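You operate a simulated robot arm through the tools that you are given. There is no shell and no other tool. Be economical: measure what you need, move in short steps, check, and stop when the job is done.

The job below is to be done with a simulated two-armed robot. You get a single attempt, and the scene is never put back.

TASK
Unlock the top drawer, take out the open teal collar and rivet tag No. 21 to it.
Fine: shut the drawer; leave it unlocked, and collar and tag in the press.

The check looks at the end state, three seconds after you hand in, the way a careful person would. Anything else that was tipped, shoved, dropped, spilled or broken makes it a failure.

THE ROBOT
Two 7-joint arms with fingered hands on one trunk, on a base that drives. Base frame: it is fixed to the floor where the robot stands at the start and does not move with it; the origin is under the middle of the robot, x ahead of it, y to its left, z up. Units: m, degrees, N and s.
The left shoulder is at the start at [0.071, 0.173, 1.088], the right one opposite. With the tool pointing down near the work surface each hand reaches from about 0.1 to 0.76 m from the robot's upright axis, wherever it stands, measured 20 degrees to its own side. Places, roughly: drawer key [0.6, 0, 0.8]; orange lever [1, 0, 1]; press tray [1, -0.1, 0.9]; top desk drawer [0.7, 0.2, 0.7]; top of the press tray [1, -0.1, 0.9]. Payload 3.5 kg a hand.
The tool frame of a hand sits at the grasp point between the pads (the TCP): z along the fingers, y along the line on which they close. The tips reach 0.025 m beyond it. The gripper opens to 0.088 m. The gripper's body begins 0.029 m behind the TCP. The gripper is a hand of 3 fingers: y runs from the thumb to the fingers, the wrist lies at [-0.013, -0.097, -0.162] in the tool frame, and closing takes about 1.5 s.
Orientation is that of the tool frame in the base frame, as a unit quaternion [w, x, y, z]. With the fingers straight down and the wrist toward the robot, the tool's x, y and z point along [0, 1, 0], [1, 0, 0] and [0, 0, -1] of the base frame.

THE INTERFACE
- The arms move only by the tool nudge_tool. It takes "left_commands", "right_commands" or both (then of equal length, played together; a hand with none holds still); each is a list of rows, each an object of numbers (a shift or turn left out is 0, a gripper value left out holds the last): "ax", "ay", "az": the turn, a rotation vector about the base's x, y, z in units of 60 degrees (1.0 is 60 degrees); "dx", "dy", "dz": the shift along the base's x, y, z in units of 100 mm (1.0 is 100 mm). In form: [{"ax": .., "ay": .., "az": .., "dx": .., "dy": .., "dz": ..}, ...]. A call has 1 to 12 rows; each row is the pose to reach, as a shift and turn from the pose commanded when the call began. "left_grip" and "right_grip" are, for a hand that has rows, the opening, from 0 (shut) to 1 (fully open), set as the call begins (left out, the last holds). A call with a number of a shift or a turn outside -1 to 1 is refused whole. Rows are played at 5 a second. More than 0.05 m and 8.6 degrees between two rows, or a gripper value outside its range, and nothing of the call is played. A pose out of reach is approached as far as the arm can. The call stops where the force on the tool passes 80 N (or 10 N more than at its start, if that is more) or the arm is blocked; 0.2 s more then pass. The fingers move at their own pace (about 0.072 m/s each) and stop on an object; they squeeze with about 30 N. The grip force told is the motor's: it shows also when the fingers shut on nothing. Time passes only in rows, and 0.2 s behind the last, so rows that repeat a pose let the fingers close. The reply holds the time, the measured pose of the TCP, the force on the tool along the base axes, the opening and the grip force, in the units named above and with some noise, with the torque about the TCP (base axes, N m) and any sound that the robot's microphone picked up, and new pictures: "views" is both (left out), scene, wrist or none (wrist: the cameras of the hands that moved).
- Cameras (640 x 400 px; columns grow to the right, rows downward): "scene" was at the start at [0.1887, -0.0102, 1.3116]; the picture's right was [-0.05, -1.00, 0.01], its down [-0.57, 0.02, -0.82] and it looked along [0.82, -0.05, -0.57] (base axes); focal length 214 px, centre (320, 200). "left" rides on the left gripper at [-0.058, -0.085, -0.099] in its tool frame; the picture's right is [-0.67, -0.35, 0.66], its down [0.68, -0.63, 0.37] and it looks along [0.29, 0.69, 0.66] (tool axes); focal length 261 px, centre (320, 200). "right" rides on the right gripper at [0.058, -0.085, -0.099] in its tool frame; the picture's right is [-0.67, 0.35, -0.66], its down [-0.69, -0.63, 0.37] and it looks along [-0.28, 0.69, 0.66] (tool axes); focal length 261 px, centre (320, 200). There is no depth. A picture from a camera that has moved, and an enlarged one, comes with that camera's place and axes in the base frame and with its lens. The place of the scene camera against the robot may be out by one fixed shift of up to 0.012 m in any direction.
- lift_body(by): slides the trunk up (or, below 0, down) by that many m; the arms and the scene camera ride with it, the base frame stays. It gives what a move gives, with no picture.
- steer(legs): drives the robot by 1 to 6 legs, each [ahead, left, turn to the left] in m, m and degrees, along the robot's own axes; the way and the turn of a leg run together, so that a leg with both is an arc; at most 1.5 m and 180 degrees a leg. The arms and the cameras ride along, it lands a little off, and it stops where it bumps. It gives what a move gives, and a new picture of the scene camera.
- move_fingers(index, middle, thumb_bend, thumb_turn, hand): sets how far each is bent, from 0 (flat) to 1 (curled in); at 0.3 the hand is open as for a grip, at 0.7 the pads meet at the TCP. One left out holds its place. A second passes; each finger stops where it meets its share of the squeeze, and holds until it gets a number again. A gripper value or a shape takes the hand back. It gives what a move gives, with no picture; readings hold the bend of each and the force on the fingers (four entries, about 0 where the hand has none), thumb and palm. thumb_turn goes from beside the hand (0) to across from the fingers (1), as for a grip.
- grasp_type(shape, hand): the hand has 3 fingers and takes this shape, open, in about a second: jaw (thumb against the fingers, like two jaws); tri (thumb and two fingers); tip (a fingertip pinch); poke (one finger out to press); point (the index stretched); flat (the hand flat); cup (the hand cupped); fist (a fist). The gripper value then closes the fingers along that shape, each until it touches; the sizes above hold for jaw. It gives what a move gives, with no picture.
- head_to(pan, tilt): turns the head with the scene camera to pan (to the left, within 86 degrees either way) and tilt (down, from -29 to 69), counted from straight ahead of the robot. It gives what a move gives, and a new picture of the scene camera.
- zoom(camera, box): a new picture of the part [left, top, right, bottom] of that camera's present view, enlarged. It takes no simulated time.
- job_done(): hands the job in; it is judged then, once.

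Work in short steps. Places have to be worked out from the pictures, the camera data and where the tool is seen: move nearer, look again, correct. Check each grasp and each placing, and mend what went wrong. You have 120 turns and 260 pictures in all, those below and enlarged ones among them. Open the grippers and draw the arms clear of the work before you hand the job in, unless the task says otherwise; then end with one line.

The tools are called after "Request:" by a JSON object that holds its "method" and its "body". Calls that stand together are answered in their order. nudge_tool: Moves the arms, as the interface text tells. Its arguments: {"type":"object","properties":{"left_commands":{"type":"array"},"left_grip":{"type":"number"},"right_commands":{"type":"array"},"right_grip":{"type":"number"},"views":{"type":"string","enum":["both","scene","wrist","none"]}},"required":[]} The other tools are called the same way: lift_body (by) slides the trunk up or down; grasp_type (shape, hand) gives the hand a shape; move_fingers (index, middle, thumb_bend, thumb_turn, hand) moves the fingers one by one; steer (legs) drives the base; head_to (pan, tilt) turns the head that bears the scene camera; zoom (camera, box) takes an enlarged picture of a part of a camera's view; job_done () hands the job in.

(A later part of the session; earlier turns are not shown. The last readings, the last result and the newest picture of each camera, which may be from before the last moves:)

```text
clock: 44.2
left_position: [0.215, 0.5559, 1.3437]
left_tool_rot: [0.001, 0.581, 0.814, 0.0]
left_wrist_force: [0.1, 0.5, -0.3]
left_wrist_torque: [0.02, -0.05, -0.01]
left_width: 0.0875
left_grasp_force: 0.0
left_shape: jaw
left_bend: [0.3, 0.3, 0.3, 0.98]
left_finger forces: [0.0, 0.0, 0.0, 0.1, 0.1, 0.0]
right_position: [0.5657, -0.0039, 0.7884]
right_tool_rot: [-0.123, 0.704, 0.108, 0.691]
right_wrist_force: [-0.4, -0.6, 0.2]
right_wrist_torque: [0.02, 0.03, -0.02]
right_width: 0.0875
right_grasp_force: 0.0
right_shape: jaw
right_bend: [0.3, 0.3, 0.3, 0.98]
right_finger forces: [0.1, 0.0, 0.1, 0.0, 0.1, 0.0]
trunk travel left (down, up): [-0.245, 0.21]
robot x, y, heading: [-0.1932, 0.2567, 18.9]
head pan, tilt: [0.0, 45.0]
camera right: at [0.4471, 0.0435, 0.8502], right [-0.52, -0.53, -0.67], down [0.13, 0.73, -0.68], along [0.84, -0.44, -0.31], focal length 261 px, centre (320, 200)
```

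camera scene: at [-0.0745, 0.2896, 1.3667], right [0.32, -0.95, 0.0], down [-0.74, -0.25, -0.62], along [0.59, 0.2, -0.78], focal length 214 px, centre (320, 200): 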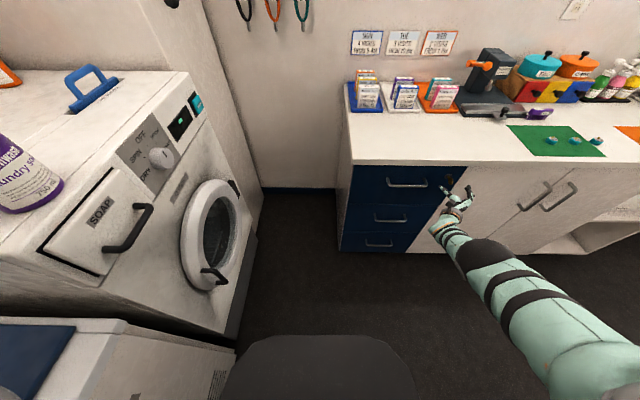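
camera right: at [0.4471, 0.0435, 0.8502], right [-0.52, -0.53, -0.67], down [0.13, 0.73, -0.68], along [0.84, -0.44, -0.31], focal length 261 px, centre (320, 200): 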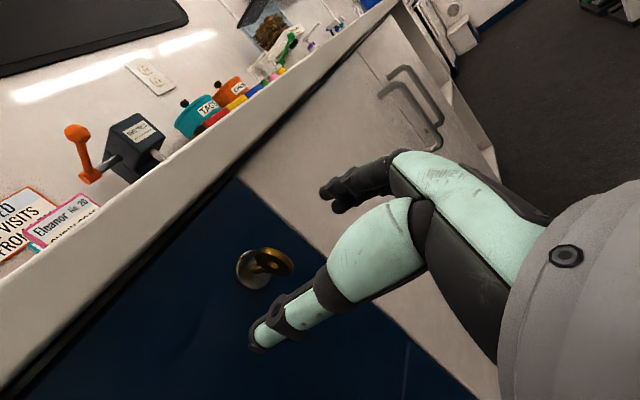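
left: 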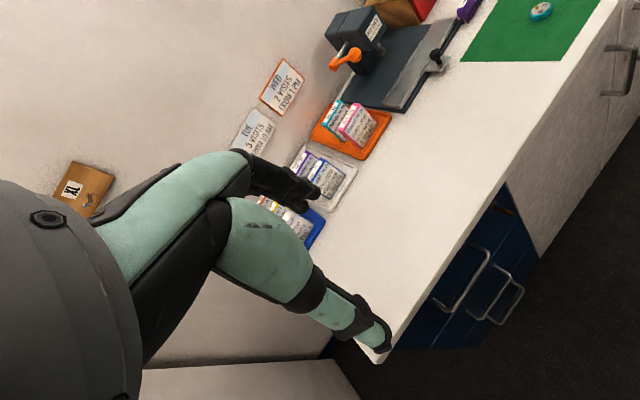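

Lined up (a 0.533, b -0.190, z 0.788). Driving the last 3 cm and closing.

Request:
{"method": "steer", "body": {"legs": [[0.033, 0, 0]]}}

Request:
{"method": "nudge_tool", "body": {"right_commands": [{"dx": 0}, {"dx": 0}, {"dx": 0}, {"dx": 0}, {"dx": 0}, {"dx": 0}, {"dx": 0}, {"dx": 0}], "right_grip": 0, "views": "wrist"}}

```text
clock: 45.0
left_position: [0.2426, 0.5662, 1.3424]
left_tool_rot: [0.002, 0.581, 0.814, 0.002]
left_wrist_force: [0.1, 0.2, 0.8]
left_wrist_torque: [0.0, -0.04, 0.01]
left_width: 0.0879
left_grasp_force: 0.0
left_shape: jaw
left_bend: [0.3, 0.3, 0.3, 0.98]
left_finger forces: [0.0, 0.0, 0.1, 0.0, 0.0, 0.0]
right_position: [0.5969, 0.0061, 0.7892]
right_tool_rot: [-0.124, 0.703, 0.108, 0.692]
right_wrist_force: [-1.1, -0.2, -0.4]
right_wrist_torque: [0.01, -0.03, -0.02]
right_width: 0.0875
right_grasp_force: 0.0
right_shape: jaw
right_bend: [0.3, 0.3, 0.3, 0.98]
right_finger forces: [0.0, 0.0, 0.1, 0.0, 0.0, 0.0]
trunk travel left (down, up): [-0.245, 0.21]
robot x, y, heading: [-0.159, 0.266, 18.7]
head pan, tilt: [0.0, 45.0]
camera scene: at [-0.0457, 0.2996, 1.367], right [0.33, -0.95, 0.0], down [-0.74, -0.26, -0.62], along [0.59, 0.2, -0.78], focal length 214 px, centre (320, 200)
```

scene: 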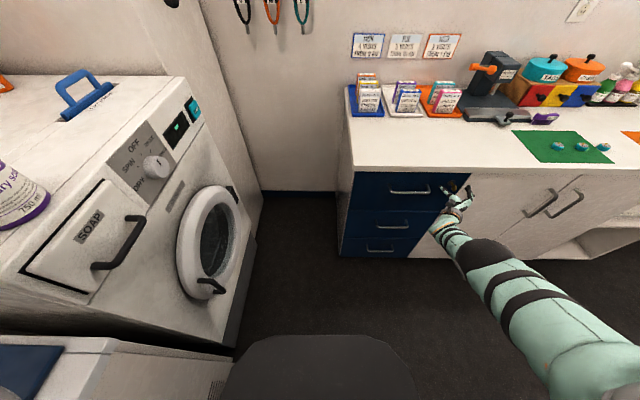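

```text
clock: 46.8
left_position: [0.2462, 0.5673, 1.3414]
left_tool_rot: [0.0, 0.581, 0.814, 0.0]
left_wrist_force: [0.1, -0.4, 1.0]
left_wrist_torque: [0.01, 0.01, -0.03]
left_width: 0.0876
left_grasp_force: 0.2
left_shape: jaw
left_bend: [0.3, 0.3, 0.3, 0.98]
left_finger forces: [0.0, 0.0, 0.1, 0.0, 0.0, 0.0]
right_position: [0.5997, 0.0075, 0.7868]
right_tool_rot: [-0.123, 0.705, 0.109, 0.689]
right_wrist_force: [0.3, 1.2, 0.3]
right_wrist_torque: [0.02, 0.02, 0.0]
right_width: 0.0061
right_grasp_force: 30.4
right_shape: jaw
right_bend: [0.7, 0.7, 0.74, 1.0]
right_finger forces: [17.1, 8.8, 0.0, 0.1, 26.8, 0.0]
trunk travel left (down, up): [-0.245, 0.21]
robot x, y, heading: [-0.1619, 0.2649, 18.7]
head pan, tilt: [0.0, 45.0]
camera right: at [0.4796, 0.0555, 0.849], right [-0.52, -0.53, -0.67], down [0.13, 0.73, -0.68], along [0.84, -0.44, -0.31], focal length 261 px, centre (320, 200)
```

right: 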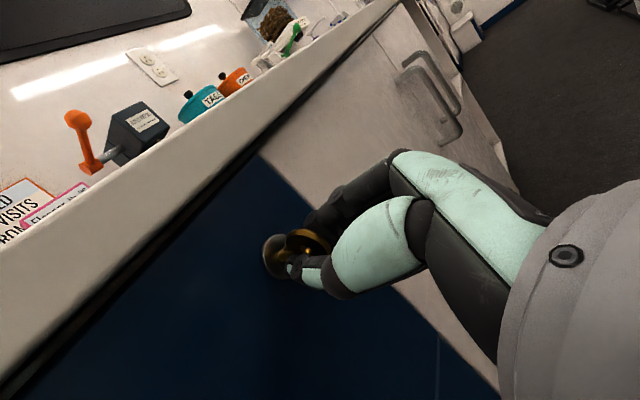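

A solid grip with both fingers on the bow. Trying a small clockwise turn first.

Request:
{"method": "nudge_tool", "body": {"right_commands": [{"ax": 0.1, "ay": 0.035}, {"ax": 0.2, "ay": 0.07}, {"ax": 0.3, "ay": 0.105}, {"ax": 0.3, "ay": 0.105}], "views": "wrist"}}

```text
clock: 47.8
left_position: [0.2461, 0.5711, 1.3418]
left_tool_rot: [0.001, 0.58, 0.815, 0.0]
left_wrist_force: [0.0, -0.3, 1.2]
left_wrist_torque: [-0.03, 0.0, 0.05]
left_width: 0.0876
left_grasp_force: 0.2
left_shape: jaw
left_bend: [0.3, 0.3, 0.3, 0.98]
left_finger forces: [0.0, 0.0, 0.0, 0.0, 0.1, 0.0]
right_position: [0.6105, 0.0118, 0.777]
right_tool_rot: [-0.234, 0.711, -0.009, 0.663]
right_wrist_force: [10.8, 11.8, 4.0]
right_wrist_torque: [-0.08, 0.0, 0.05]
right_width: 0.0058
right_grasp_force: 30.1
right_shape: jaw
right_bend: [0.71, 0.71, 0.78, 1.0]
right_finger forces: [19.1, 0.0, 0.0, 0.0, 33.2, 0.0]
right hand out of reach, approached as far as the arm can: row 1, 2, 3, 4
trunk travel left (down, up): [-0.245, 0.21]
robot x, y, heading: [-0.1597, 0.2651, 19.2]
head pan, tilt: [0.0, 45.0]
camera right: at [0.4984, 0.0373, 0.8622], right [-0.6, -0.3, -0.74], down [0.08, 0.9, -0.43], along [0.8, -0.32, -0.52], focal length 261 px, centre (320, 200)
```

right: 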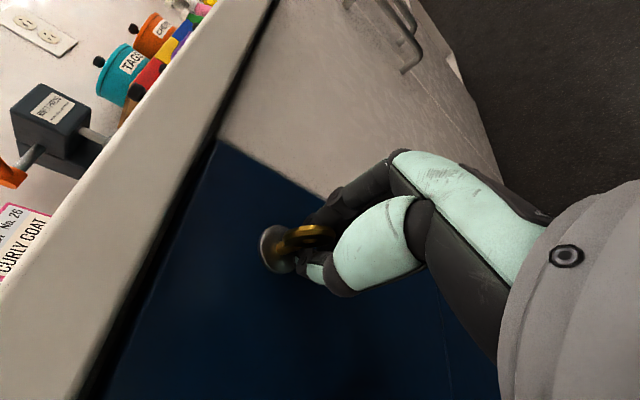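

Zooming in to see whether the key itself has turned with the hand.

Request:
{"method": "zoom", "body": {"camera": "right", "box": [240, 200, 360, 290]}}

Request:
{"method": "zoom", "body": {"camera": "scene", "box": [420, 160, 500, 220]}}

```text
4.44 times, centred on (300, 245) of right
camera zoom: at [0.4984, 0.0373, 0.8622], right [-0.6, -0.3, -0.74], down [0.08, 0.9, -0.43], along [0.8, -0.32, -0.52], focal length 1158 px, centre (409, 0)
```

zoom: 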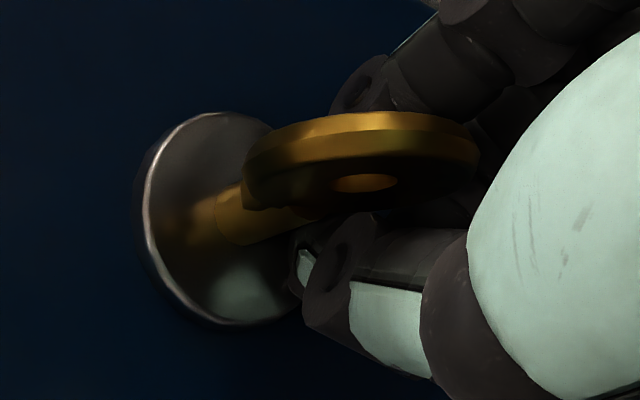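

```text
6.67 times, centred on (460, 190) of scene
camera zoom: at [-0.0411, 0.3034, 1.366], right [0.33, -0.94, 0.0], down [-0.74, -0.26, -0.62], along [0.59, 0.2, -0.79], focal length 1430 px, centre (-613, 267)
```

zoom: 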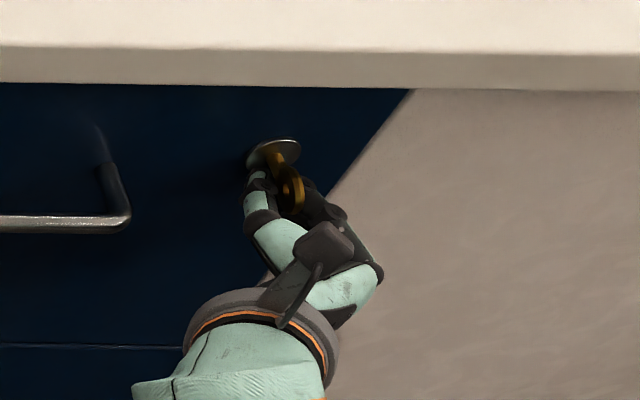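

The bow doesn't seem to have followed clockwise. I'll go counter-clockwise instead, keeping the hand centred on the key axis.

Request:
{"method": "nudge_tool", "body": {"right_commands": [{"ax": -0.11, "ay": -0.038, "dx": -0.03, "dy": -0.01, "dz": 0.03}, {"ax": -0.22, "ay": -0.077, "dx": -0.06, "dy": -0.02, "dz": 0.06}, {"ax": -0.33, "ay": -0.115, "dx": -0.1, "dy": -0.04, "dz": 0.09}, {"ax": -0.44, "ay": -0.153, "dx": -0.1, "dy": -0.04, "dz": 0.09}, {"ax": -0.55, "ay": -0.192, "dx": -0.1, "dy": -0.04, "dz": 0.09}, {"ax": -0.66, "ay": -0.23, "dx": -0.1, "dy": -0.04, "dz": 0.09}], "views": "wrist"}}

Request:
{"method": "zoom", "body": {"camera": "right", "box": [240, 200, 360, 290]}}

```text
clock: 49.2
left_position: [0.2532, 0.5625, 1.3395]
left_tool_rot: [-0.004, 0.581, 0.814, -0.001]
left_wrist_force: [-0.7, 0.0, 0.5]
left_wrist_torque: [0.02, -0.02, -0.02]
left_width: 0.0878
left_grasp_force: 0.1
left_shape: jaw
left_bend: [0.3, 0.3, 0.3, 0.98]
left_finger forces: [0.0, 0.0, 0.1, 0.1, 0.0, 0.0]
right_position: [0.5839, 0.0008, 0.8018]
right_tool_rot: [0.018, 0.673, 0.241, 0.699]
right_wrist_force: [4.4, -10.0, -40.8]
right_wrist_torque: [0.02, 0.47, -0.26]
right_width: 0.0036
right_grasp_force: 29.4
right_shape: jaw
right_bend: [0.72, 0.7, 0.76, 1.0]
right_finger forces: [2.2, 15.2, 0.0, 0.1, 31.9, 0.0]
right hand out of reach, approached as far as the arm can: row 5, 6
trunk travel left (down, up): [-0.245, 0.21]
robot x, y, heading: [-0.1621, 0.2628, 18.9]
head pan, tilt: [0.0, 45.0]
camera right: at [0.4599, 0.0655, 0.8273], right [-0.46, -0.75, -0.48], down [0.22, 0.43, -0.87], along [0.86, -0.51, -0.03], focal length 261 px, centre (320, 200)
```

right: 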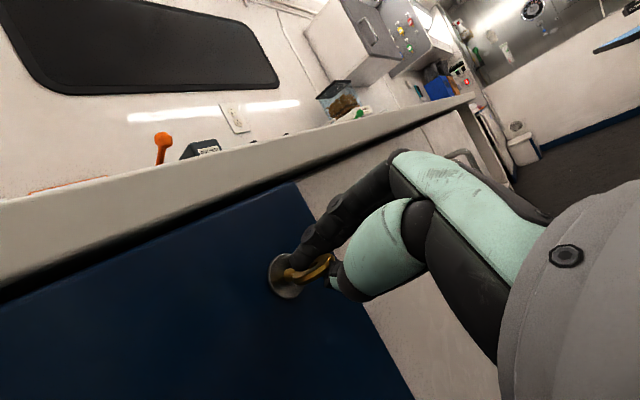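

```text
4.44 times, centred on (300, 245) of right
camera zoom: at [0.4599, 0.0655, 0.8273], right [-0.46, -0.75, -0.48], down [0.22, 0.43, -0.87], along [0.86, -0.51, -0.03], focal length 1158 px, centre (409, 0)
```

zoom: 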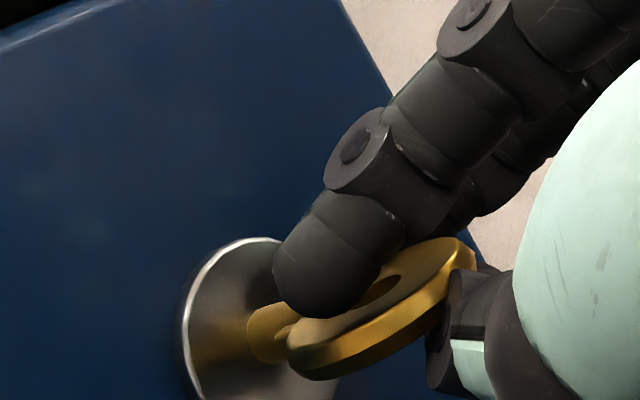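

The bow looks much more horizontal now, with the hand straining upward. I'll open, back off and look.

Request:
{"method": "nudge_tool", "body": {"right_commands": [{"dx": 0}, {"dx": 0}, {"dx": 0}, {"dx": 0}], "right_grip": 1, "views": "none"}}

Request:
{"method": "steer", "body": {"legs": [[-0.06, 0, 0]]}}

Request:
{"method": "zoom", "body": {"camera": "scene", "box": [410, 145, 490, 205]}}

Request:
{"method": "zoom", "body": {"camera": "right", "box": [220, 200, 380, 320]}}

```text
clock: 50.2
left_position: [0.2457, 0.569, 1.3422]
left_tool_rot: [0.001, 0.581, 0.814, 0.0]
left_wrist_force: [-0.1, -0.3, 0.2]
left_wrist_torque: [-0.01, -0.02, 0.01]
left_width: 0.0878
left_grasp_force: 0.1
left_shape: jaw
left_bend: [0.3, 0.3, 0.3, 0.98]
left_finger forces: [0.0, 0.0, 0.1, 0.0, 0.1, 0.1]
right_position: [0.581, 0.0069, 0.8095]
right_tool_rot: [0.018, 0.668, 0.244, 0.703]
right_wrist_force: [0.2, -0.3, 0.7]
right_wrist_torque: [-0.02, 0.0, -0.02]
right_width: 0.0874
right_grasp_force: 0.0
right_shape: jaw
right_bend: [0.3, 0.3, 0.3, 0.98]
right_finger forces: [0.0, 0.1, 0.0, 0.1, 0.0, 0.1]
trunk travel left (down, up): [-0.245, 0.21]
robot x, y, heading: [-0.1625, 0.2646, 19.1]
head pan, tilt: [0.0, 45.0]
```

```text
clock: 51.2
left_position: [0.1955, 0.5495, 1.3394]
left_tool_rot: [-0.001, 0.581, 0.814, -0.001]
left_wrist_force: [0.4, -0.6, 0.5]
left_wrist_torque: [-0.02, -0.01, 0.0]
left_width: 0.0877
left_grasp_force: 0.0
left_shape: jaw
left_bend: [0.3, 0.3, 0.3, 0.98]
left_finger forces: [0.1, 0.0, 0.0, 0.1, 0.0, 0.0]
right_position: [0.5282, -0.0113, 0.8079]
right_tool_rot: [0.018, 0.67, 0.244, 0.701]
right_wrist_force: [-0.3, -0.7, 0.0]
right_wrist_torque: [0.02, 0.01, 0.02]
right_width: 0.0876
right_grasp_force: 0.0
right_shape: jaw
right_bend: [0.3, 0.3, 0.3, 0.98]
right_finger forces: [0.0, 0.0, 0.1, 0.1, 0.1, 0.0]
trunk travel left (down, up): [-0.245, 0.21]
robot x, y, heading: [-0.217, 0.2432, 18.9]
head pan, tilt: [0.0, 45.0]
camera scene: at [-0.0928, 0.2828, 1.3657], right [0.33, -0.95, 0.0], down [-0.74, -0.26, -0.62], along [0.58, 0.2, -0.79], focal length 214 px, centre (320, 200)
```

scene: 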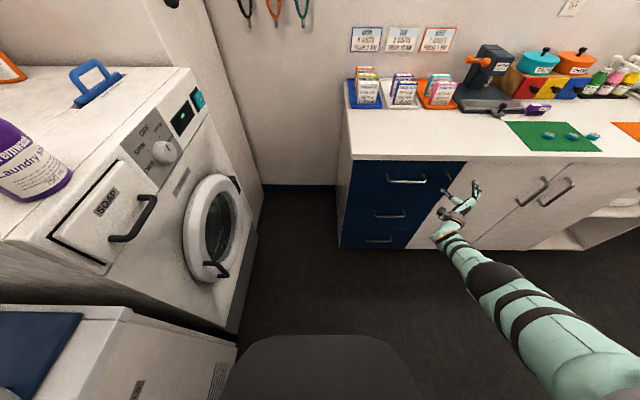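

```text
6.67 times, centred on (450, 175) of scene
camera zoom: at [-0.0928, 0.2828, 1.3657], right [0.33, -0.95, 0.0], down [-0.74, -0.26, -0.62], along [0.58, 0.2, -0.79], focal length 1430 px, centre (-547, 367)
```

zoom: 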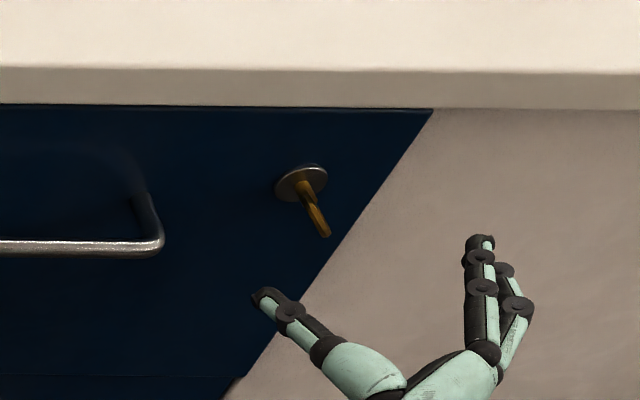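

```text
3.33 times, centred on (300, 260) of right
camera zoom: at [0.4034, 0.0527, 0.8318], right [-0.45, -0.75, -0.48], down [0.23, 0.43, -0.87], along [0.86, -0.5, -0.02], focal length 869 px, centre (387, 0)
```

zoom: 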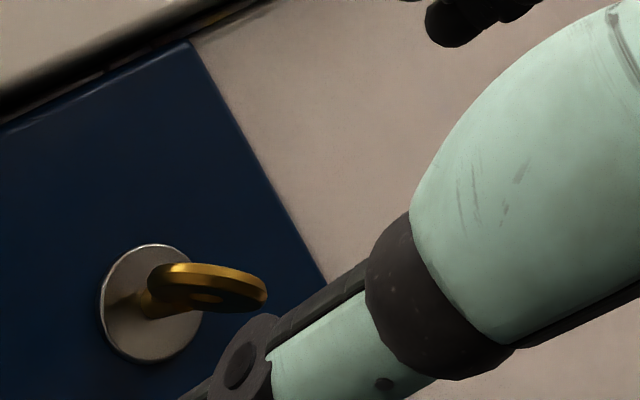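

The key has turned about 40° counter-clockwise and stays there, so that is the direction. I'll pull the arm into a more bent pose with the roll matching the bow (~40° up-right) before the next grip.

Request:
{"method": "nudge_tool", "body": {"right_commands": [{"ax": -0.1, "ay": -0.035, "dx": -0.25, "dy": 0.08}, {"ax": -0.2, "ay": -0.07, "dx": -0.5, "dy": 0.16}, {"ax": -0.3, "ay": -0.105, "dx": -0.75, "dy": 0.24}, {"ax": -0.38, "ay": -0.133, "dx": -1.0, "dy": 0.33}, {"ax": -0.38, "ay": -0.133, "dx": -1.0, "dy": 0.6}, {"ax": -0.38, "ay": -0.133, "dx": -1.0, "dy": 0.6}]}}

```text
clock: 52.6
left_position: [0.1913, 0.5485, 1.3414]
left_tool_rot: [0.0, 0.581, 0.814, 0.0]
left_wrist_force: [-0.7, 0.7, 0.1]
left_wrist_torque: [0.0, 0.01, 0.01]
left_width: 0.0876
left_grasp_force: 0.0
left_shape: jaw
left_bend: [0.3, 0.3, 0.3, 0.98]
left_finger forces: [0.0, 0.0, 0.1, 0.1, 0.0, 0.1]
right_position: [0.4255, 0.0482, 0.8083]
right_tool_rot: [0.168, 0.601, 0.376, 0.685]
right_wrist_force: [0.5, 0.6, -0.1]
right_wrist_torque: [0.02, -0.01, 0.02]
right_width: 0.0876
right_grasp_force: 0.1
right_shape: jaw
right_bend: [0.3, 0.3, 0.3, 0.98]
right_finger forces: [0.0, 0.0, 0.0, 0.0, 0.0, 0.1]
trunk travel left (down, up): [-0.245, 0.21]
robot x, y, heading: [-0.2149, 0.2422, 19.1]
head pan, tilt: [0.0, 45.0]
camera scene: at [-0.0963, 0.2815, 1.3663], right [0.32, -0.95, 0.0], down [-0.74, -0.25, -0.62], along [0.59, 0.2, -0.78], focal length 214 px, centre (320, 200)
camera right: at [0.3005, 0.1134, 0.789], right [-0.4, -0.89, -0.21], down [0.36, 0.06, -0.93], along [0.84, -0.45, 0.29], focal length 261 px, centre (320, 200)
```

scene: 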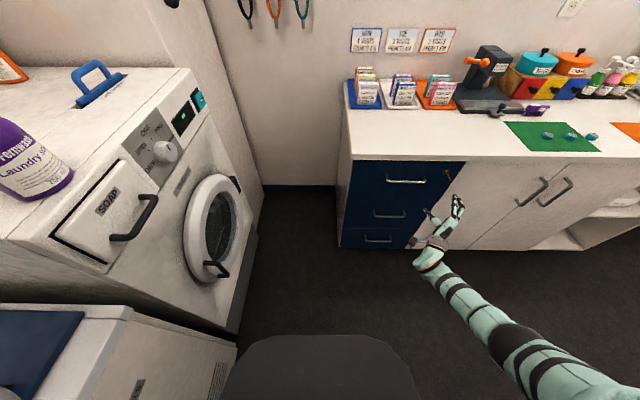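
right: 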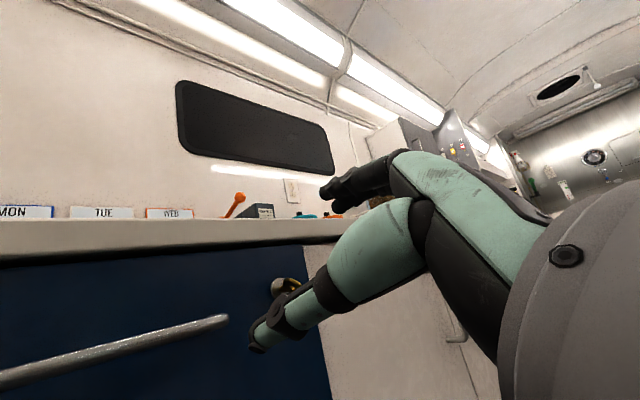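

Reachable with a bent elbow. Now driving to bring the hand in front of the key.

Request:
{"method": "steer", "body": {"legs": [[0, -0.095, 0], [0.09, 0, 0]]}}

Request:
{"method": "nudge_tool", "body": {"right_commands": [{"dz": -0.12}, {"dz": -0.22}, {"dz": -0.22}], "views": "wrist"}}

```text
clock: 54.4
left_position: [0.3072, 0.4888, 1.341]
left_tool_rot: [0.0, 0.579, 0.816, 0.001]
left_wrist_force: [0.1, 0.0, -0.4]
left_wrist_torque: [0.0, 0.0, 0.01]
left_width: 0.0876
left_grasp_force: 0.1
left_shape: jaw
left_bend: [0.3, 0.3, 0.3, 0.98]
left_finger forces: [0.0, 0.0, 0.1, 0.0, 0.0, 0.0]
right_position: [0.5438, -0.009, 0.8083]
right_tool_rot: [0.165, 0.601, 0.376, 0.685]
right_wrist_force: [-0.5, 0.5, 0.9]
right_wrist_torque: [-0.02, 0.02, -0.01]
right_width: 0.0874
right_grasp_force: 0.1
right_shape: jaw
right_bend: [0.3, 0.3, 0.3, 0.98]
right_finger forces: [0.0, 0.0, 0.0, 0.0, 0.0, 0.0]
trunk travel left (down, up): [-0.245, 0.21]
robot x, y, heading: [-0.0995, 0.1836, 19.4]
head pan, tilt: [0.0, 45.0]
camera scene: at [0.0197, 0.222, 1.3664], right [0.33, -0.94, 0.0], down [-0.74, -0.26, -0.62], along [0.59, 0.2, -0.78], focal length 214 px, centre (320, 200)
```

scene: 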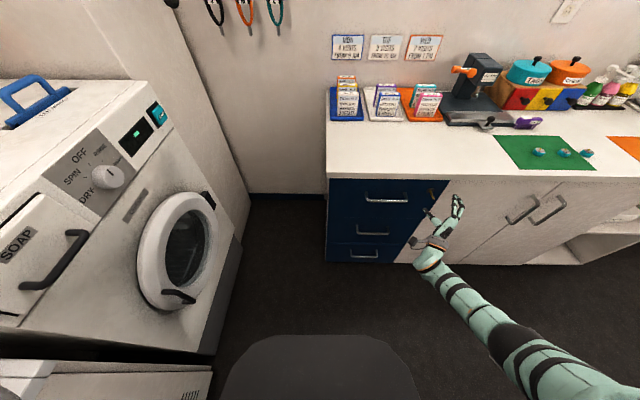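

```text
clock: 55.2
left_position: [0.3079, 0.4918, 1.3407]
left_tool_rot: [0.0, 0.579, 0.816, 0.0]
left_wrist_force: [0.2, 0.3, 0.0]
left_wrist_torque: [-0.01, -0.01, 0.02]
left_width: 0.0876
left_grasp_force: 0.1
left_shape: jaw
left_bend: [0.3, 0.3, 0.3, 0.98]
left_finger forces: [0.0, 0.0, 0.0, 0.1, 0.0, 0.0]
right_position: [0.5444, -0.009, 0.7843]
right_tool_rot: [0.166, 0.601, 0.377, 0.685]
right_wrist_force: [-0.3, 0.0, 1.1]
right_wrist_torque: [0.04, 0.02, 0.0]
right_width: 0.0876
right_grasp_force: 0.1
right_shape: jaw
right_bend: [0.3, 0.3, 0.3, 0.98]
right_finger forces: [0.0, 0.0, 0.0, 0.0, 0.1, 0.0]
trunk travel left (down, up): [-0.245, 0.21]
robot x, y, heading: [-0.1008, 0.1829, 19.2]
head pan, tilt: [0.0, 45.0]
camera right: at [0.4194, 0.0564, 0.7667], right [-0.39, -0.89, -0.21], down [0.36, 0.07, -0.93], along [0.85, -0.44, 0.29], focal length 261 px, centre (320, 200)
```

right: 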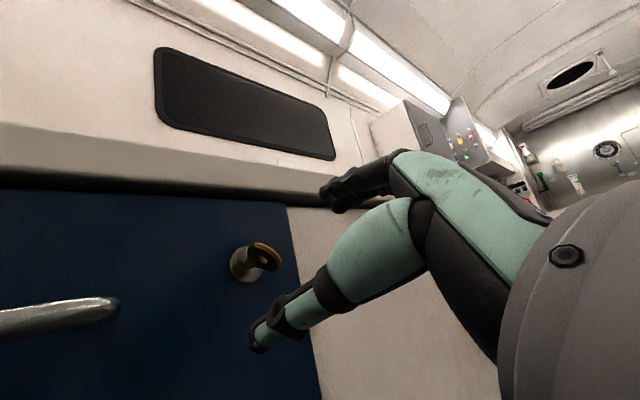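

Everything reachable now; moving straight in 5.5 cm and closing.

Request:
{"method": "nudge_tool", "body": {"right_commands": [{"dx": 0.18, "dy": 0.06}, {"dx": 0.36, "dy": 0.11}, {"dx": 0.53, "dy": 0.16}, {"dx": 0.53, "dy": 0.16}], "views": "none"}}

Request:
{"method": "nudge_tool", "body": {"right_commands": [{"dx": 0}, {"dx": 0}, {"dx": 0}, {"dx": 0}, {"dx": 0}, {"dx": 0}, {"dx": 0}, {"dx": 0}], "right_grip": 0, "views": "wrist"}}

```text
clock: 56.2
left_position: [0.3075, 0.4908, 1.3404]
left_tool_rot: [0.0, 0.579, 0.815, 0.0]
left_wrist_force: [0.8, -0.5, 0.5]
left_wrist_torque: [0.02, 0.0, 0.02]
left_width: 0.0874
left_grasp_force: 0.1
left_shape: jaw
left_bend: [0.3, 0.3, 0.3, 0.98]
left_finger forces: [0.0, 0.1, 0.0, 0.0, 0.0, 0.0]
right_position: [0.5903, 0.0073, 0.7981]
right_tool_rot: [0.165, 0.601, 0.377, 0.685]
right_wrist_force: [0.8, 1.0, -0.6]
right_wrist_torque: [-0.01, -0.04, -0.01]
right_width: 0.0877
right_grasp_force: 0.1
right_shape: jaw
right_bend: [0.3, 0.3, 0.3, 0.98]
right_finger forces: [0.1, 0.1, 0.0, 0.1, 0.0, 0.1]
right hand out of reach, approached as far as the arm can: row 3, 4
trunk travel left (down, up): [-0.245, 0.21]
robot x, y, heading: [-0.1012, 0.1872, 19.2]
head pan, tilt: [0.0, 45.0]
```

```text
clock: 58.0
left_position: [0.3069, 0.4912, 1.3411]
left_tool_rot: [0.0, 0.579, 0.815, -0.001]
left_wrist_force: [0.4, -0.9, 0.1]
left_wrist_torque: [-0.03, -0.01, 0.0]
left_width: 0.0874
left_grasp_force: 0.0
left_shape: jaw
left_bend: [0.3, 0.3, 0.3, 0.98]
left_finger forces: [0.0, 0.0, 0.0, 0.0, 0.1, 0.0]
right_position: [0.5905, 0.0074, 0.798]
right_tool_rot: [0.165, 0.601, 0.377, 0.685]
right_wrist_force: [1.8, 0.2, 1.3]
right_wrist_torque: [0.0, -0.05, -0.02]
right_width: 0.0049
right_grasp_force: 30.0
right_shape: jaw
right_bend: [0.7, 0.7, 0.75, 1.0]
right_finger forces: [18.0, 9.2, 0.0, 0.0, 26.7, 0.0]
trunk travel left (down, up): [-0.245, 0.21]
robot x, y, heading: [-0.0997, 0.1833, 19.1]
head pan, tilt: [0.0, 45.0]
camera right: at [0.4651, 0.0723, 0.7792], right [-0.39, -0.89, -0.21], down [0.36, 0.07, -0.93], along [0.85, -0.44, 0.29], focal length 261 px, centre (320, 200)
```

right: 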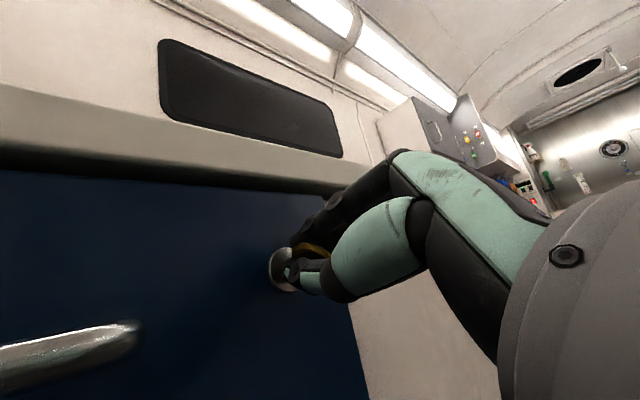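

Still slightly short, which lifted the hand 1.3 cm. I'll open, pull the arm back, and let the base carry it in instead.

Request:
{"method": "nudge_tool", "body": {"right_commands": [{"dx": 0}, {"dx": 0}, {"dx": 0}, {"dx": 0}, {"dx": -0.2, "dy": -0.07}, {"dx": -0.4, "dy": -0.14, "dz": -0.06}, {"dx": -0.6, "dy": -0.22, "dz": -0.13}, {"dx": -0.6, "dy": -0.22, "dz": -0.13}], "right_grip": 1, "views": "none"}}

Request:
{"method": "steer", "body": {"legs": [[0.045, 0, 0]]}}

Request:
{"method": "nudge_tool", "body": {"right_commands": [{"dx": 0}], "views": "wrist"}}

```text
clock: 59.8
left_position: [0.3076, 0.4915, 1.3403]
left_tool_rot: [0.001, 0.579, 0.815, -0.001]
left_wrist_force: [0.3, 0.1, -0.6]
left_wrist_torque: [-0.03, 0.0, -0.01]
left_width: 0.0877
left_grasp_force: 0.0
left_shape: jaw
left_bend: [0.3, 0.3, 0.3, 0.98]
left_finger forces: [0.0, 0.1, 0.0, 0.1, 0.1, 0.1]
right_position: [0.5422, -0.0135, 0.7623]
right_tool_rot: [0.166, 0.601, 0.377, 0.685]
right_wrist_force: [-0.7, 0.6, -1.0]
right_wrist_torque: [0.02, 0.0, 0.0]
right_width: 0.0878
right_grasp_force: 0.1
right_shape: jaw
right_bend: [0.3, 0.3, 0.3, 0.98]
right_finger forces: [0.0, 0.2, 0.0, 0.0, 0.1, 0.0]
right hand out of reach, approached as far as the arm can: row 5, 6, 7, 8
trunk travel left (down, up): [-0.245, 0.21]
robot x, y, heading: [-0.0999, 0.185, 19.3]
head pan, tilt: [0.0, 45.0]
```

```text
clock: 60.7
left_position: [0.344, 0.5045, 1.3442]
left_tool_rot: [0.002, 0.579, 0.815, 0.001]
left_wrist_force: [0.0, 0.0, 0.1]
left_wrist_torque: [-0.01, 0.0, 0.04]
left_width: 0.0875
left_grasp_force: 0.1
left_shape: jaw
left_bend: [0.3, 0.3, 0.3, 0.98]
left_finger forces: [0.0, 0.0, 0.0, 0.1, 0.0, 0.0]
right_position: [0.5834, -0.0002, 0.7642]
right_tool_rot: [0.166, 0.6, 0.376, 0.686]
right_wrist_force: [-0.8, 0.2, -0.3]
right_wrist_torque: [-0.01, 0.0, 0.0]
right_width: 0.0875
right_grasp_force: 0.0
right_shape: jaw
right_bend: [0.3, 0.3, 0.3, 0.98]
right_finger forces: [0.0, 0.1, 0.0, 0.1, 0.0, 0.0]
trunk travel left (down, up): [-0.245, 0.21]
robot x, y, heading: [-0.0596, 0.201, 19.0]
head pan, tilt: [0.0, 45.0]
camera scene: at [0.0569, 0.236, 1.3669], right [0.33, -0.94, 0.0], down [-0.74, -0.26, -0.62], along [0.59, 0.2, -0.78], focal length 214 px, centre (320, 200)
```

scene: 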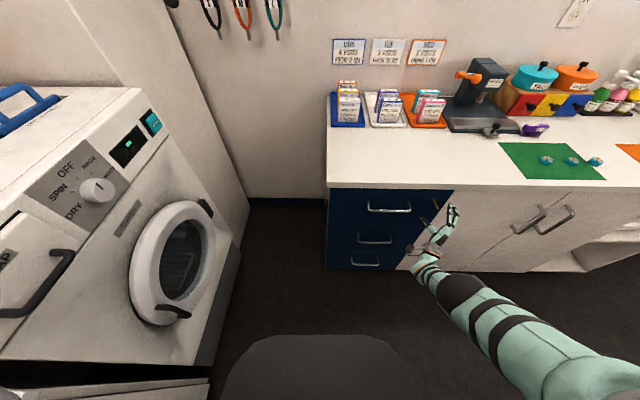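

```text
clock: 61.1
left_position: [0.3463, 0.5044, 1.3429]
left_tool_rot: [0.002, 0.579, 0.815, 0.0]
left_wrist_force: [0.0, -0.8, -0.1]
left_wrist_torque: [0.01, -0.02, 0.0]
left_width: 0.0875
left_grasp_force: 0.0
left_shape: jaw
left_bend: [0.3, 0.3, 0.3, 0.98]
left_finger forces: [0.0, 0.0, 0.0, 0.0, 0.0, 0.1]
right_position: [0.583, -0.0003, 0.7635]
right_tool_rot: [0.166, 0.601, 0.376, 0.685]
right_wrist_force: [-0.4, -0.7, 1.1]
right_wrist_torque: [0.0, 0.02, 0.01]
right_width: 0.0875
right_grasp_force: 0.1
right_shape: jaw
right_bend: [0.3, 0.3, 0.3, 0.98]
right_finger forces: [0.0, 0.1, 0.1, 0.1, 0.1, 0.0]
trunk travel left (down, up): [-0.245, 0.21]
robot x, y, heading: [-0.0579, 0.1984, 19.2]
head pan, tilt: [0.0, 45.0]
camera right: at [0.4577, 0.0643, 0.7448], right [-0.39, -0.89, -0.22], down [0.36, 0.07, -0.93], along [0.85, -0.44, 0.29], focal length 261 px, centre (320, 200)
```

right: 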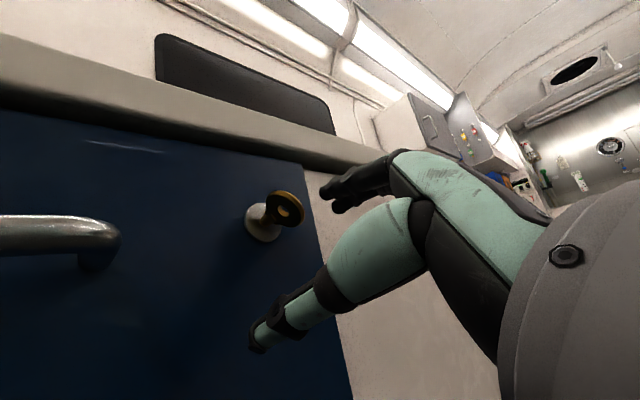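

Raise 2 cm and ease forward onto the bow, then close and turn counter-clockwise.

Request:
{"method": "nudge_tool", "body": {"right_commands": [{"dz": 0.11}, {"dz": 0.22}, {"dx": 0.12, "dy": 0.04, "dz": 0.22}, {"dx": 0.12, "dy": 0.04, "dz": 0.22}], "views": "none"}}

Request:
{"method": "nudge_tool", "body": {"right_commands": [{"dx": 0}, {"dx": 0}, {"dx": 0}, {"dx": 0}, {"dx": 0}, {"dx": 0}, {"dx": 0}, {"dx": 0}], "right_grip": 0, "views": "wrist"}}

```text
clock: 62.1
left_position: [0.348, 0.5056, 1.3405]
left_tool_rot: [0.0, 0.579, 0.815, -0.001]
left_wrist_force: [1.3, 0.6, 0.3]
left_wrist_torque: [0.01, -0.02, -0.02]
left_width: 0.0878
left_grasp_force: 0.1
left_shape: jaw
left_bend: [0.3, 0.3, 0.3, 0.98]
left_finger forces: [0.0, 0.1, 0.0, 0.0, 0.1, 0.0]
right_position: [0.6023, 0.0059, 0.7757]
right_tool_rot: [0.166, 0.6, 0.377, 0.686]
right_wrist_force: [0.4, -0.5, 0.0]
right_wrist_torque: [-0.03, 0.0, 0.03]
right_width: 0.0877
right_grasp_force: 0.1
right_shape: jaw
right_bend: [0.3, 0.3, 0.3, 0.98]
right_finger forces: [0.0, 0.0, 0.0, 0.0, 0.0, 0.0]
right hand out of reach, approached as far as the arm can: row 1, 2, 3, 4
trunk travel left (down, up): [-0.245, 0.21]
robot x, y, heading: [-0.0609, 0.1964, 19.5]
head pan, tilt: [0.0, 45.0]
```

```text
clock: 63.9
left_position: [0.3499, 0.5046, 1.34]
left_tool_rot: [0.0, 0.579, 0.815, 0.0]
left_wrist_force: [-0.5, -0.4, -0.5]
left_wrist_torque: [0.03, 0.01, 0.0]
left_width: 0.0876
left_grasp_force: 0.0
left_shape: jaw
left_bend: [0.3, 0.3, 0.3, 0.98]
left_finger forces: [0.0, 0.0, 0.0, 0.0, 0.0, 0.0]
right_position: [0.6017, 0.0038, 0.7751]
right_tool_rot: [0.165, 0.601, 0.376, 0.685]
right_wrist_force: [0.2, -5.0, -8.7]
right_wrist_torque: [0.04, -0.06, -0.06]
right_width: 0.0001
right_grasp_force: 29.7
right_shape: jaw
right_bend: [0.74, 0.7, 0.73, 1.0]
right_finger forces: [13.2, 0.0, 0.1, 0.0, 14.6, 0.0]
trunk travel left (down, up): [-0.245, 0.21]
robot x, y, heading: [-0.0599, 0.1989, 19.1]
head pan, tilt: [0.0, 45.0]
camera right: at [0.4768, 0.0691, 0.7556], right [-0.39, -0.89, -0.22], down [0.36, 0.07, -0.93], along [0.85, -0.44, 0.29], focal length 261 px, centre (320, 200)
```

right: 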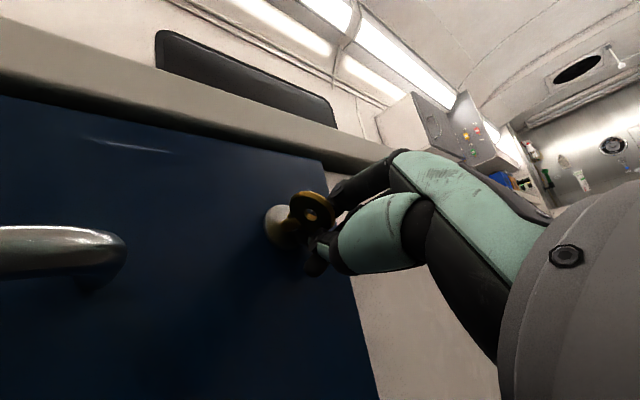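

The fingers closed just under the bow. I'll open, back off, pull the arm in nearer the body, and re-approach with slack in the arm.

Request:
{"method": "nudge_tool", "body": {"right_commands": [{"dx": 0}, {"dx": 0}, {"dx": 0}, {"dx": 0}, {"dx": 0}], "right_grip": 1, "views": "none"}}

Request:
{"method": "steer", "body": {"legs": [[-0.07, 0, 0]]}}

Request:
{"method": "nudge_tool", "body": {"right_commands": [{"dx": -0.25, "dy": 0.15, "dz": 0.03}, {"dx": -0.5, "dy": 0.3, "dz": 0.06}, {"dx": -0.8, "dy": 0.5, "dz": 0.1}, {"dx": -0.8, "dy": 0.7, "dz": 0.1}, {"dx": -0.8, "dy": 0.7, "dz": 0.1}], "views": "wrist"}}

```text
clock: 65.1
left_position: [0.3493, 0.5057, 1.3419]
left_tool_rot: [0.001, 0.579, 0.815, -0.001]
left_wrist_force: [-0.8, -0.1, -0.4]
left_wrist_torque: [-0.01, 0.0, -0.05]
left_width: 0.0875
left_grasp_force: 0.0
left_shape: jaw
left_bend: [0.3, 0.3, 0.3, 0.98]
left_finger forces: [0.0, 0.0, 0.0, 0.0, 0.1, 0.0]
right_position: [0.6003, 0.0058, 0.7762]
right_tool_rot: [0.166, 0.601, 0.376, 0.685]
right_wrist_force: [0.7, 0.2, 0.6]
right_wrist_torque: [0.01, -0.02, -0.02]
right_width: 0.0874
right_grasp_force: 0.1
right_shape: jaw
right_bend: [0.3, 0.3, 0.3, 0.98]
right_finger forces: [0.1, 0.0, 0.0, 0.0, 0.0, 0.0]
trunk travel left (down, up): [-0.245, 0.21]
robot x, y, heading: [-0.0633, 0.2021, 19.3]
head pan, tilt: [0.0, 45.0]
```

```text
clock: 66.1
left_position: [0.2859, 0.4834, 1.3397]
left_tool_rot: [0.001, 0.581, 0.814, -0.001]
left_wrist_force: [-1.1, -0.5, -0.1]
left_wrist_torque: [-0.03, 0.04, 0.0]
left_width: 0.0878
left_grasp_force: 0.3
left_shape: jaw
left_bend: [0.3, 0.3, 0.3, 0.98]
left_finger forces: [0.0, 0.0, 0.0, 0.0, 0.1, 0.1]
right_position: [0.5379, -0.0176, 0.7748]
right_tool_rot: [0.166, 0.602, 0.376, 0.685]
right_wrist_force: [-0.6, 0.6, 0.3]
right_wrist_torque: [-0.01, 0.0, -0.03]
right_width: 0.0874
right_grasp_force: 0.1
right_shape: jaw
right_bend: [0.3, 0.3, 0.3, 0.98]
right_finger forces: [0.1, 0.0, 0.0, 0.0, 0.0, 0.0]
trunk travel left (down, up): [-0.245, 0.21]
robot x, y, heading: [-0.1223, 0.1751, 19.0]
head pan, tilt: [0.0, 45.0]
camera scene: at [-0.0021, 0.2155, 1.3659], right [0.33, -0.94, 0.0], down [-0.74, -0.26, -0.62], along [0.58, 0.2, -0.79], focal length 214 px, centre (320, 200)
```

scene: 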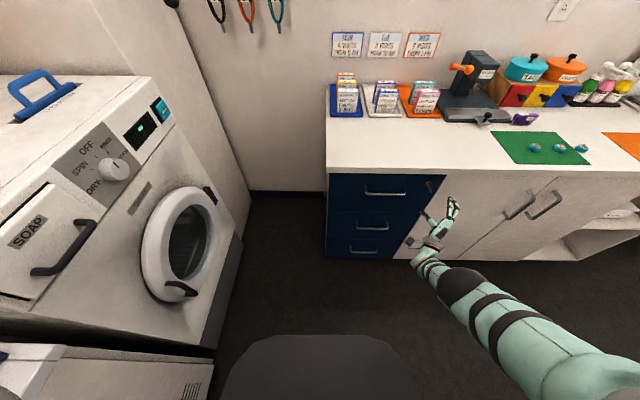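

```text
clock: 67.3
left_position: [0.2839, 0.4813, 1.3413]
left_tool_rot: [0.001, 0.58, 0.815, 0.0]
left_wrist_force: [0.3, -0.1, -0.2]
left_wrist_torque: [0.0, 0.0, 0.01]
left_width: 0.0878
left_grasp_force: 0.0
left_shape: jaw
left_bend: [0.3, 0.3, 0.3, 0.98]
left_finger forces: [0.1, 0.0, 0.0, 0.0, 0.0, 0.1]
right_position: [0.4781, 0.0545, 0.7459]
right_tool_rot: [0.166, 0.6, 0.376, 0.686]
right_wrist_force: [0.7, 1.3, 1.0]
right_wrist_torque: [0.01, -0.02, -0.02]
right_width: 0.0878
right_grasp_force: 0.1
right_shape: jaw
right_bend: [0.3, 0.3, 0.3, 0.98]
right_finger forces: [0.1, 0.0, 0.0, 0.0, 0.0, 0.0]
right hand out of reach, approached as far as the arm can: row 1, 2, 3, 4, 5
trunk travel left (down, up): [-0.245, 0.21]
robot x, y, heading: [-0.1226, 0.1783, 19.3]
head pan, tilt: [0.0, 45.0]
camera right: at [0.3533, 0.1191, 0.7261], right [-0.39, -0.89, -0.22], down [0.36, 0.07, -0.93], along [0.85, -0.44, 0.3], focal length 261 px, centre (320, 200)
```

right: 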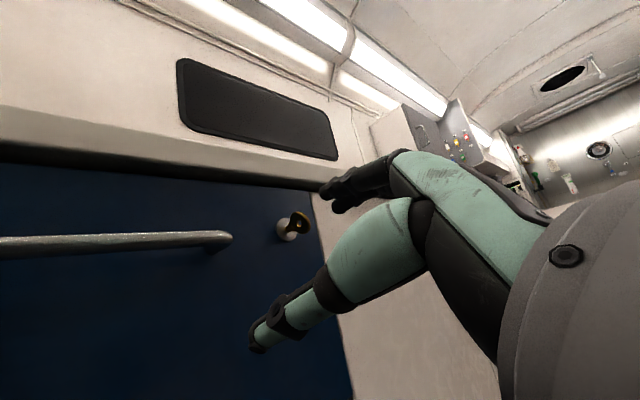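

The side-roll only works at one narrow spot. Since the bow's upper-left half is raised (tilted 40°), simply pressing it down from above will carry it on counter-clockwise. I'll bring the right hand round to a downward-forward pose with closed fingers.

Request:
{"method": "nudge_tool", "body": {"right_commands": [{"ax": -0.13, "ay": -0.046, "dz": 0.2}, {"ax": -0.26, "ay": -0.091, "dz": 0.4}, {"ax": -0.39, "ay": -0.137, "dx": -0.2, "dy": -0.2, "dz": 0.6}, {"ax": -0.52, "ay": -0.183, "dx": -0.4, "dy": -0.4, "dz": 0.8}, {"ax": -0.65, "ay": -0.228, "dx": -0.5, "dy": -0.6, "dz": 1.0}, {"ax": -0.78, "ay": -0.274, "dx": -0.5, "dy": -0.8, "dz": 1.0}, {"ax": -0.78, "ay": -0.274, "dx": -0.5, "dy": -0.8, "dz": 1.0}], "views": "none"}}

Request:
{"method": "nudge_tool", "body": {"right_commands": [{"ax": -0.042, "ay": 0.12, "dz": 0.15}, {"ax": -0.084, "ay": 0.24, "dz": 0.3}, {"ax": -0.126, "ay": 0.36, "dz": 0.45}, {"ax": -0.168, "ay": 0.48, "dz": 0.6}, {"ax": -0.21, "ay": 0.6, "dz": 0.75}, {"ax": -0.252, "ay": 0.72, "dz": 0.9}, {"ax": -0.302, "ay": 0.866, "dz": 1.0}, {"ax": -0.302, "ay": 0.866, "dz": 1.0}]}}

```text
clock: 68.9
left_position: [0.2834, 0.4835, 1.3415]
left_tool_rot: [0.001, 0.58, 0.814, 0.0]
left_wrist_force: [0.7, 0.0, 0.3]
left_wrist_torque: [0.05, 0.0, 0.0]
left_width: 0.0874
left_grasp_force: 0.2
left_shape: jaw
left_bend: [0.3, 0.3, 0.3, 0.98]
left_finger forces: [0.0, 0.0, 0.0, 0.1, 0.0, 0.0]
right_position: [0.4795, -0.0364, 0.7806]
right_tool_rot: [0.442, 0.383, 0.59, 0.557]
right_wrist_force: [0.6, -0.4, -0.4]
right_wrist_torque: [0.0, 0.01, -0.03]
right_width: 0.0875
right_grasp_force: 0.0
right_shape: jaw
right_bend: [0.3, 0.3, 0.3, 0.98]
right_finger forces: [0.1, 0.1, 0.1, 0.0, 0.0, 0.0]
right hand out of reach, approached as far as the arm can: row 1, 2, 3, 4, 5, 6, 7
trunk travel left (down, up): [-0.245, 0.21]
robot x, y, heading: [-0.1267, 0.1805, 19.4]
head pan, tilt: [0.0, 45.0]
```

```text
refused: row 7 steps farther than a row can; nothing moved
```

Continuing with the pitch-down in smaller steps.

Request:
{"method": "nudge_tool", "body": {"right_commands": [{"ax": -0.042, "ay": 0.12, "dz": 0.12}, {"ax": -0.084, "ay": 0.24, "dz": 0.25}, {"ax": -0.126, "ay": 0.36, "dz": 0.37}, {"ax": -0.168, "ay": 0.48, "dz": 0.5}, {"ax": -0.21, "ay": 0.6, "dz": 0.62}, {"ax": -0.252, "ay": 0.72, "dz": 0.75}, {"ax": -0.28, "ay": 0.8, "dz": 0.87}, {"ax": -0.302, "ay": 0.866, "dz": 1.0}, {"ax": -0.302, "ay": 0.866, "dz": 1.0}]}}

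```text
clock: 70.9
left_position: [0.2837, 0.485, 1.3417]
left_tool_rot: [0.0, 0.58, 0.815, -0.001]
left_wrist_force: [0.0, 0.3, 0.1]
left_wrist_torque: [0.01, 0.0, -0.04]
left_width: 0.0874
left_grasp_force: 0.0
left_shape: jaw
left_bend: [0.3, 0.3, 0.3, 0.98]
left_finger forces: [0.0, 0.0, 0.0, 0.1, 0.0, 0.0]
right_position: [0.4777, -0.0348, 0.8822]
right_tool_rot: [0.192, 0.517, 0.8, 0.236]
right_wrist_force: [-0.6, -0.1, -0.6]
right_wrist_torque: [-0.03, 0.01, 0.01]
right_width: 0.0877
right_grasp_force: 0.1
right_shape: jaw
right_bend: [0.3, 0.3, 0.3, 0.98]
right_finger forces: [0.0, 0.1, 0.0, 0.0, 0.0, 0.0]
right hand out of reach, approached as far as the arm can: row 1, 2, 3, 4
trunk travel left (down, up): [-0.245, 0.21]
robot x, y, heading: [-0.1236, 0.1736, 19.0]
head pan, tilt: [0.0, 45.0]
camera scene: at [-0.0035, 0.2164, 1.3661], right [0.33, -0.94, 0.0], down [-0.74, -0.26, -0.62], along [0.58, 0.2, -0.79], focal length 214 px, centre (320, 200)
camera right: at [0.3373, -0.0298, 0.9113], right [0.16, -0.61, 0.78], down [0.01, -0.79, -0.62], along [0.99, 0.1, -0.12], focal length 261 px, centre (320, 200)
```

scene: 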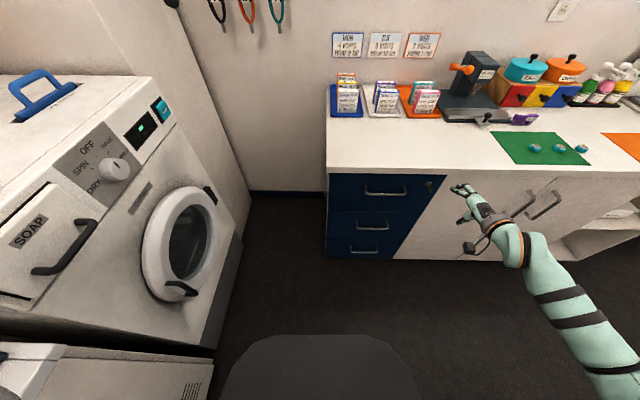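
right: 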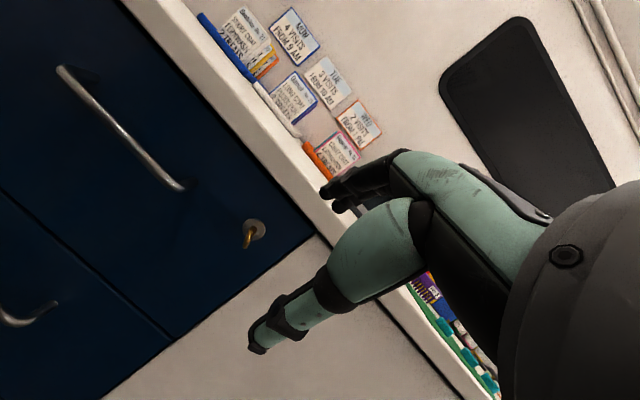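

Comfortable pose, and the arm is responsive again. Checking the key from both cameras.

Request:
{"method": "zoom", "body": {"camera": "right", "box": [210, 200, 290, 260]}}

Request:
{"method": "zoom", "body": {"camera": "scene", "box": [400, 160, 480, 220]}}

```text
6.67 times, centred on (250, 230) of right
camera zoom: at [0.3373, -0.0298, 0.9113], right [0.16, -0.61, 0.78], down [0.01, -0.79, -0.62], along [0.99, 0.1, -0.12], focal length 1738 px, centre (787, 0)
```

zoom: 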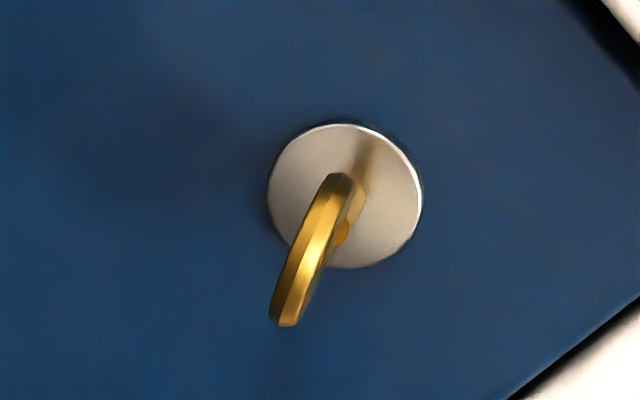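

```text
6.67 times, centred on (440, 190) of scene
camera zoom: at [-0.0035, 0.2164, 1.3661], right [0.33, -0.94, 0.0], down [-0.74, -0.26, -0.62], along [0.58, 0.2, -0.79], focal length 1430 px, centre (-480, 267)
```

zoom: 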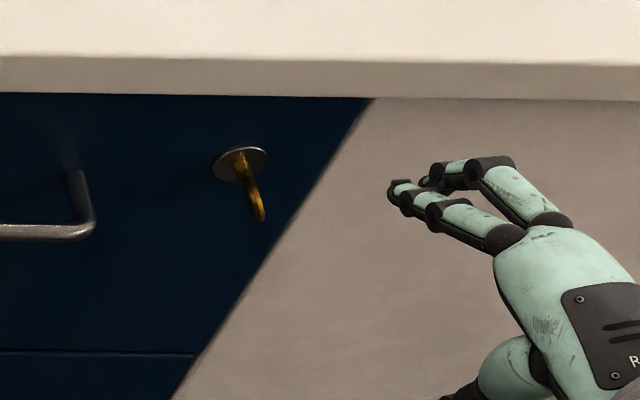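

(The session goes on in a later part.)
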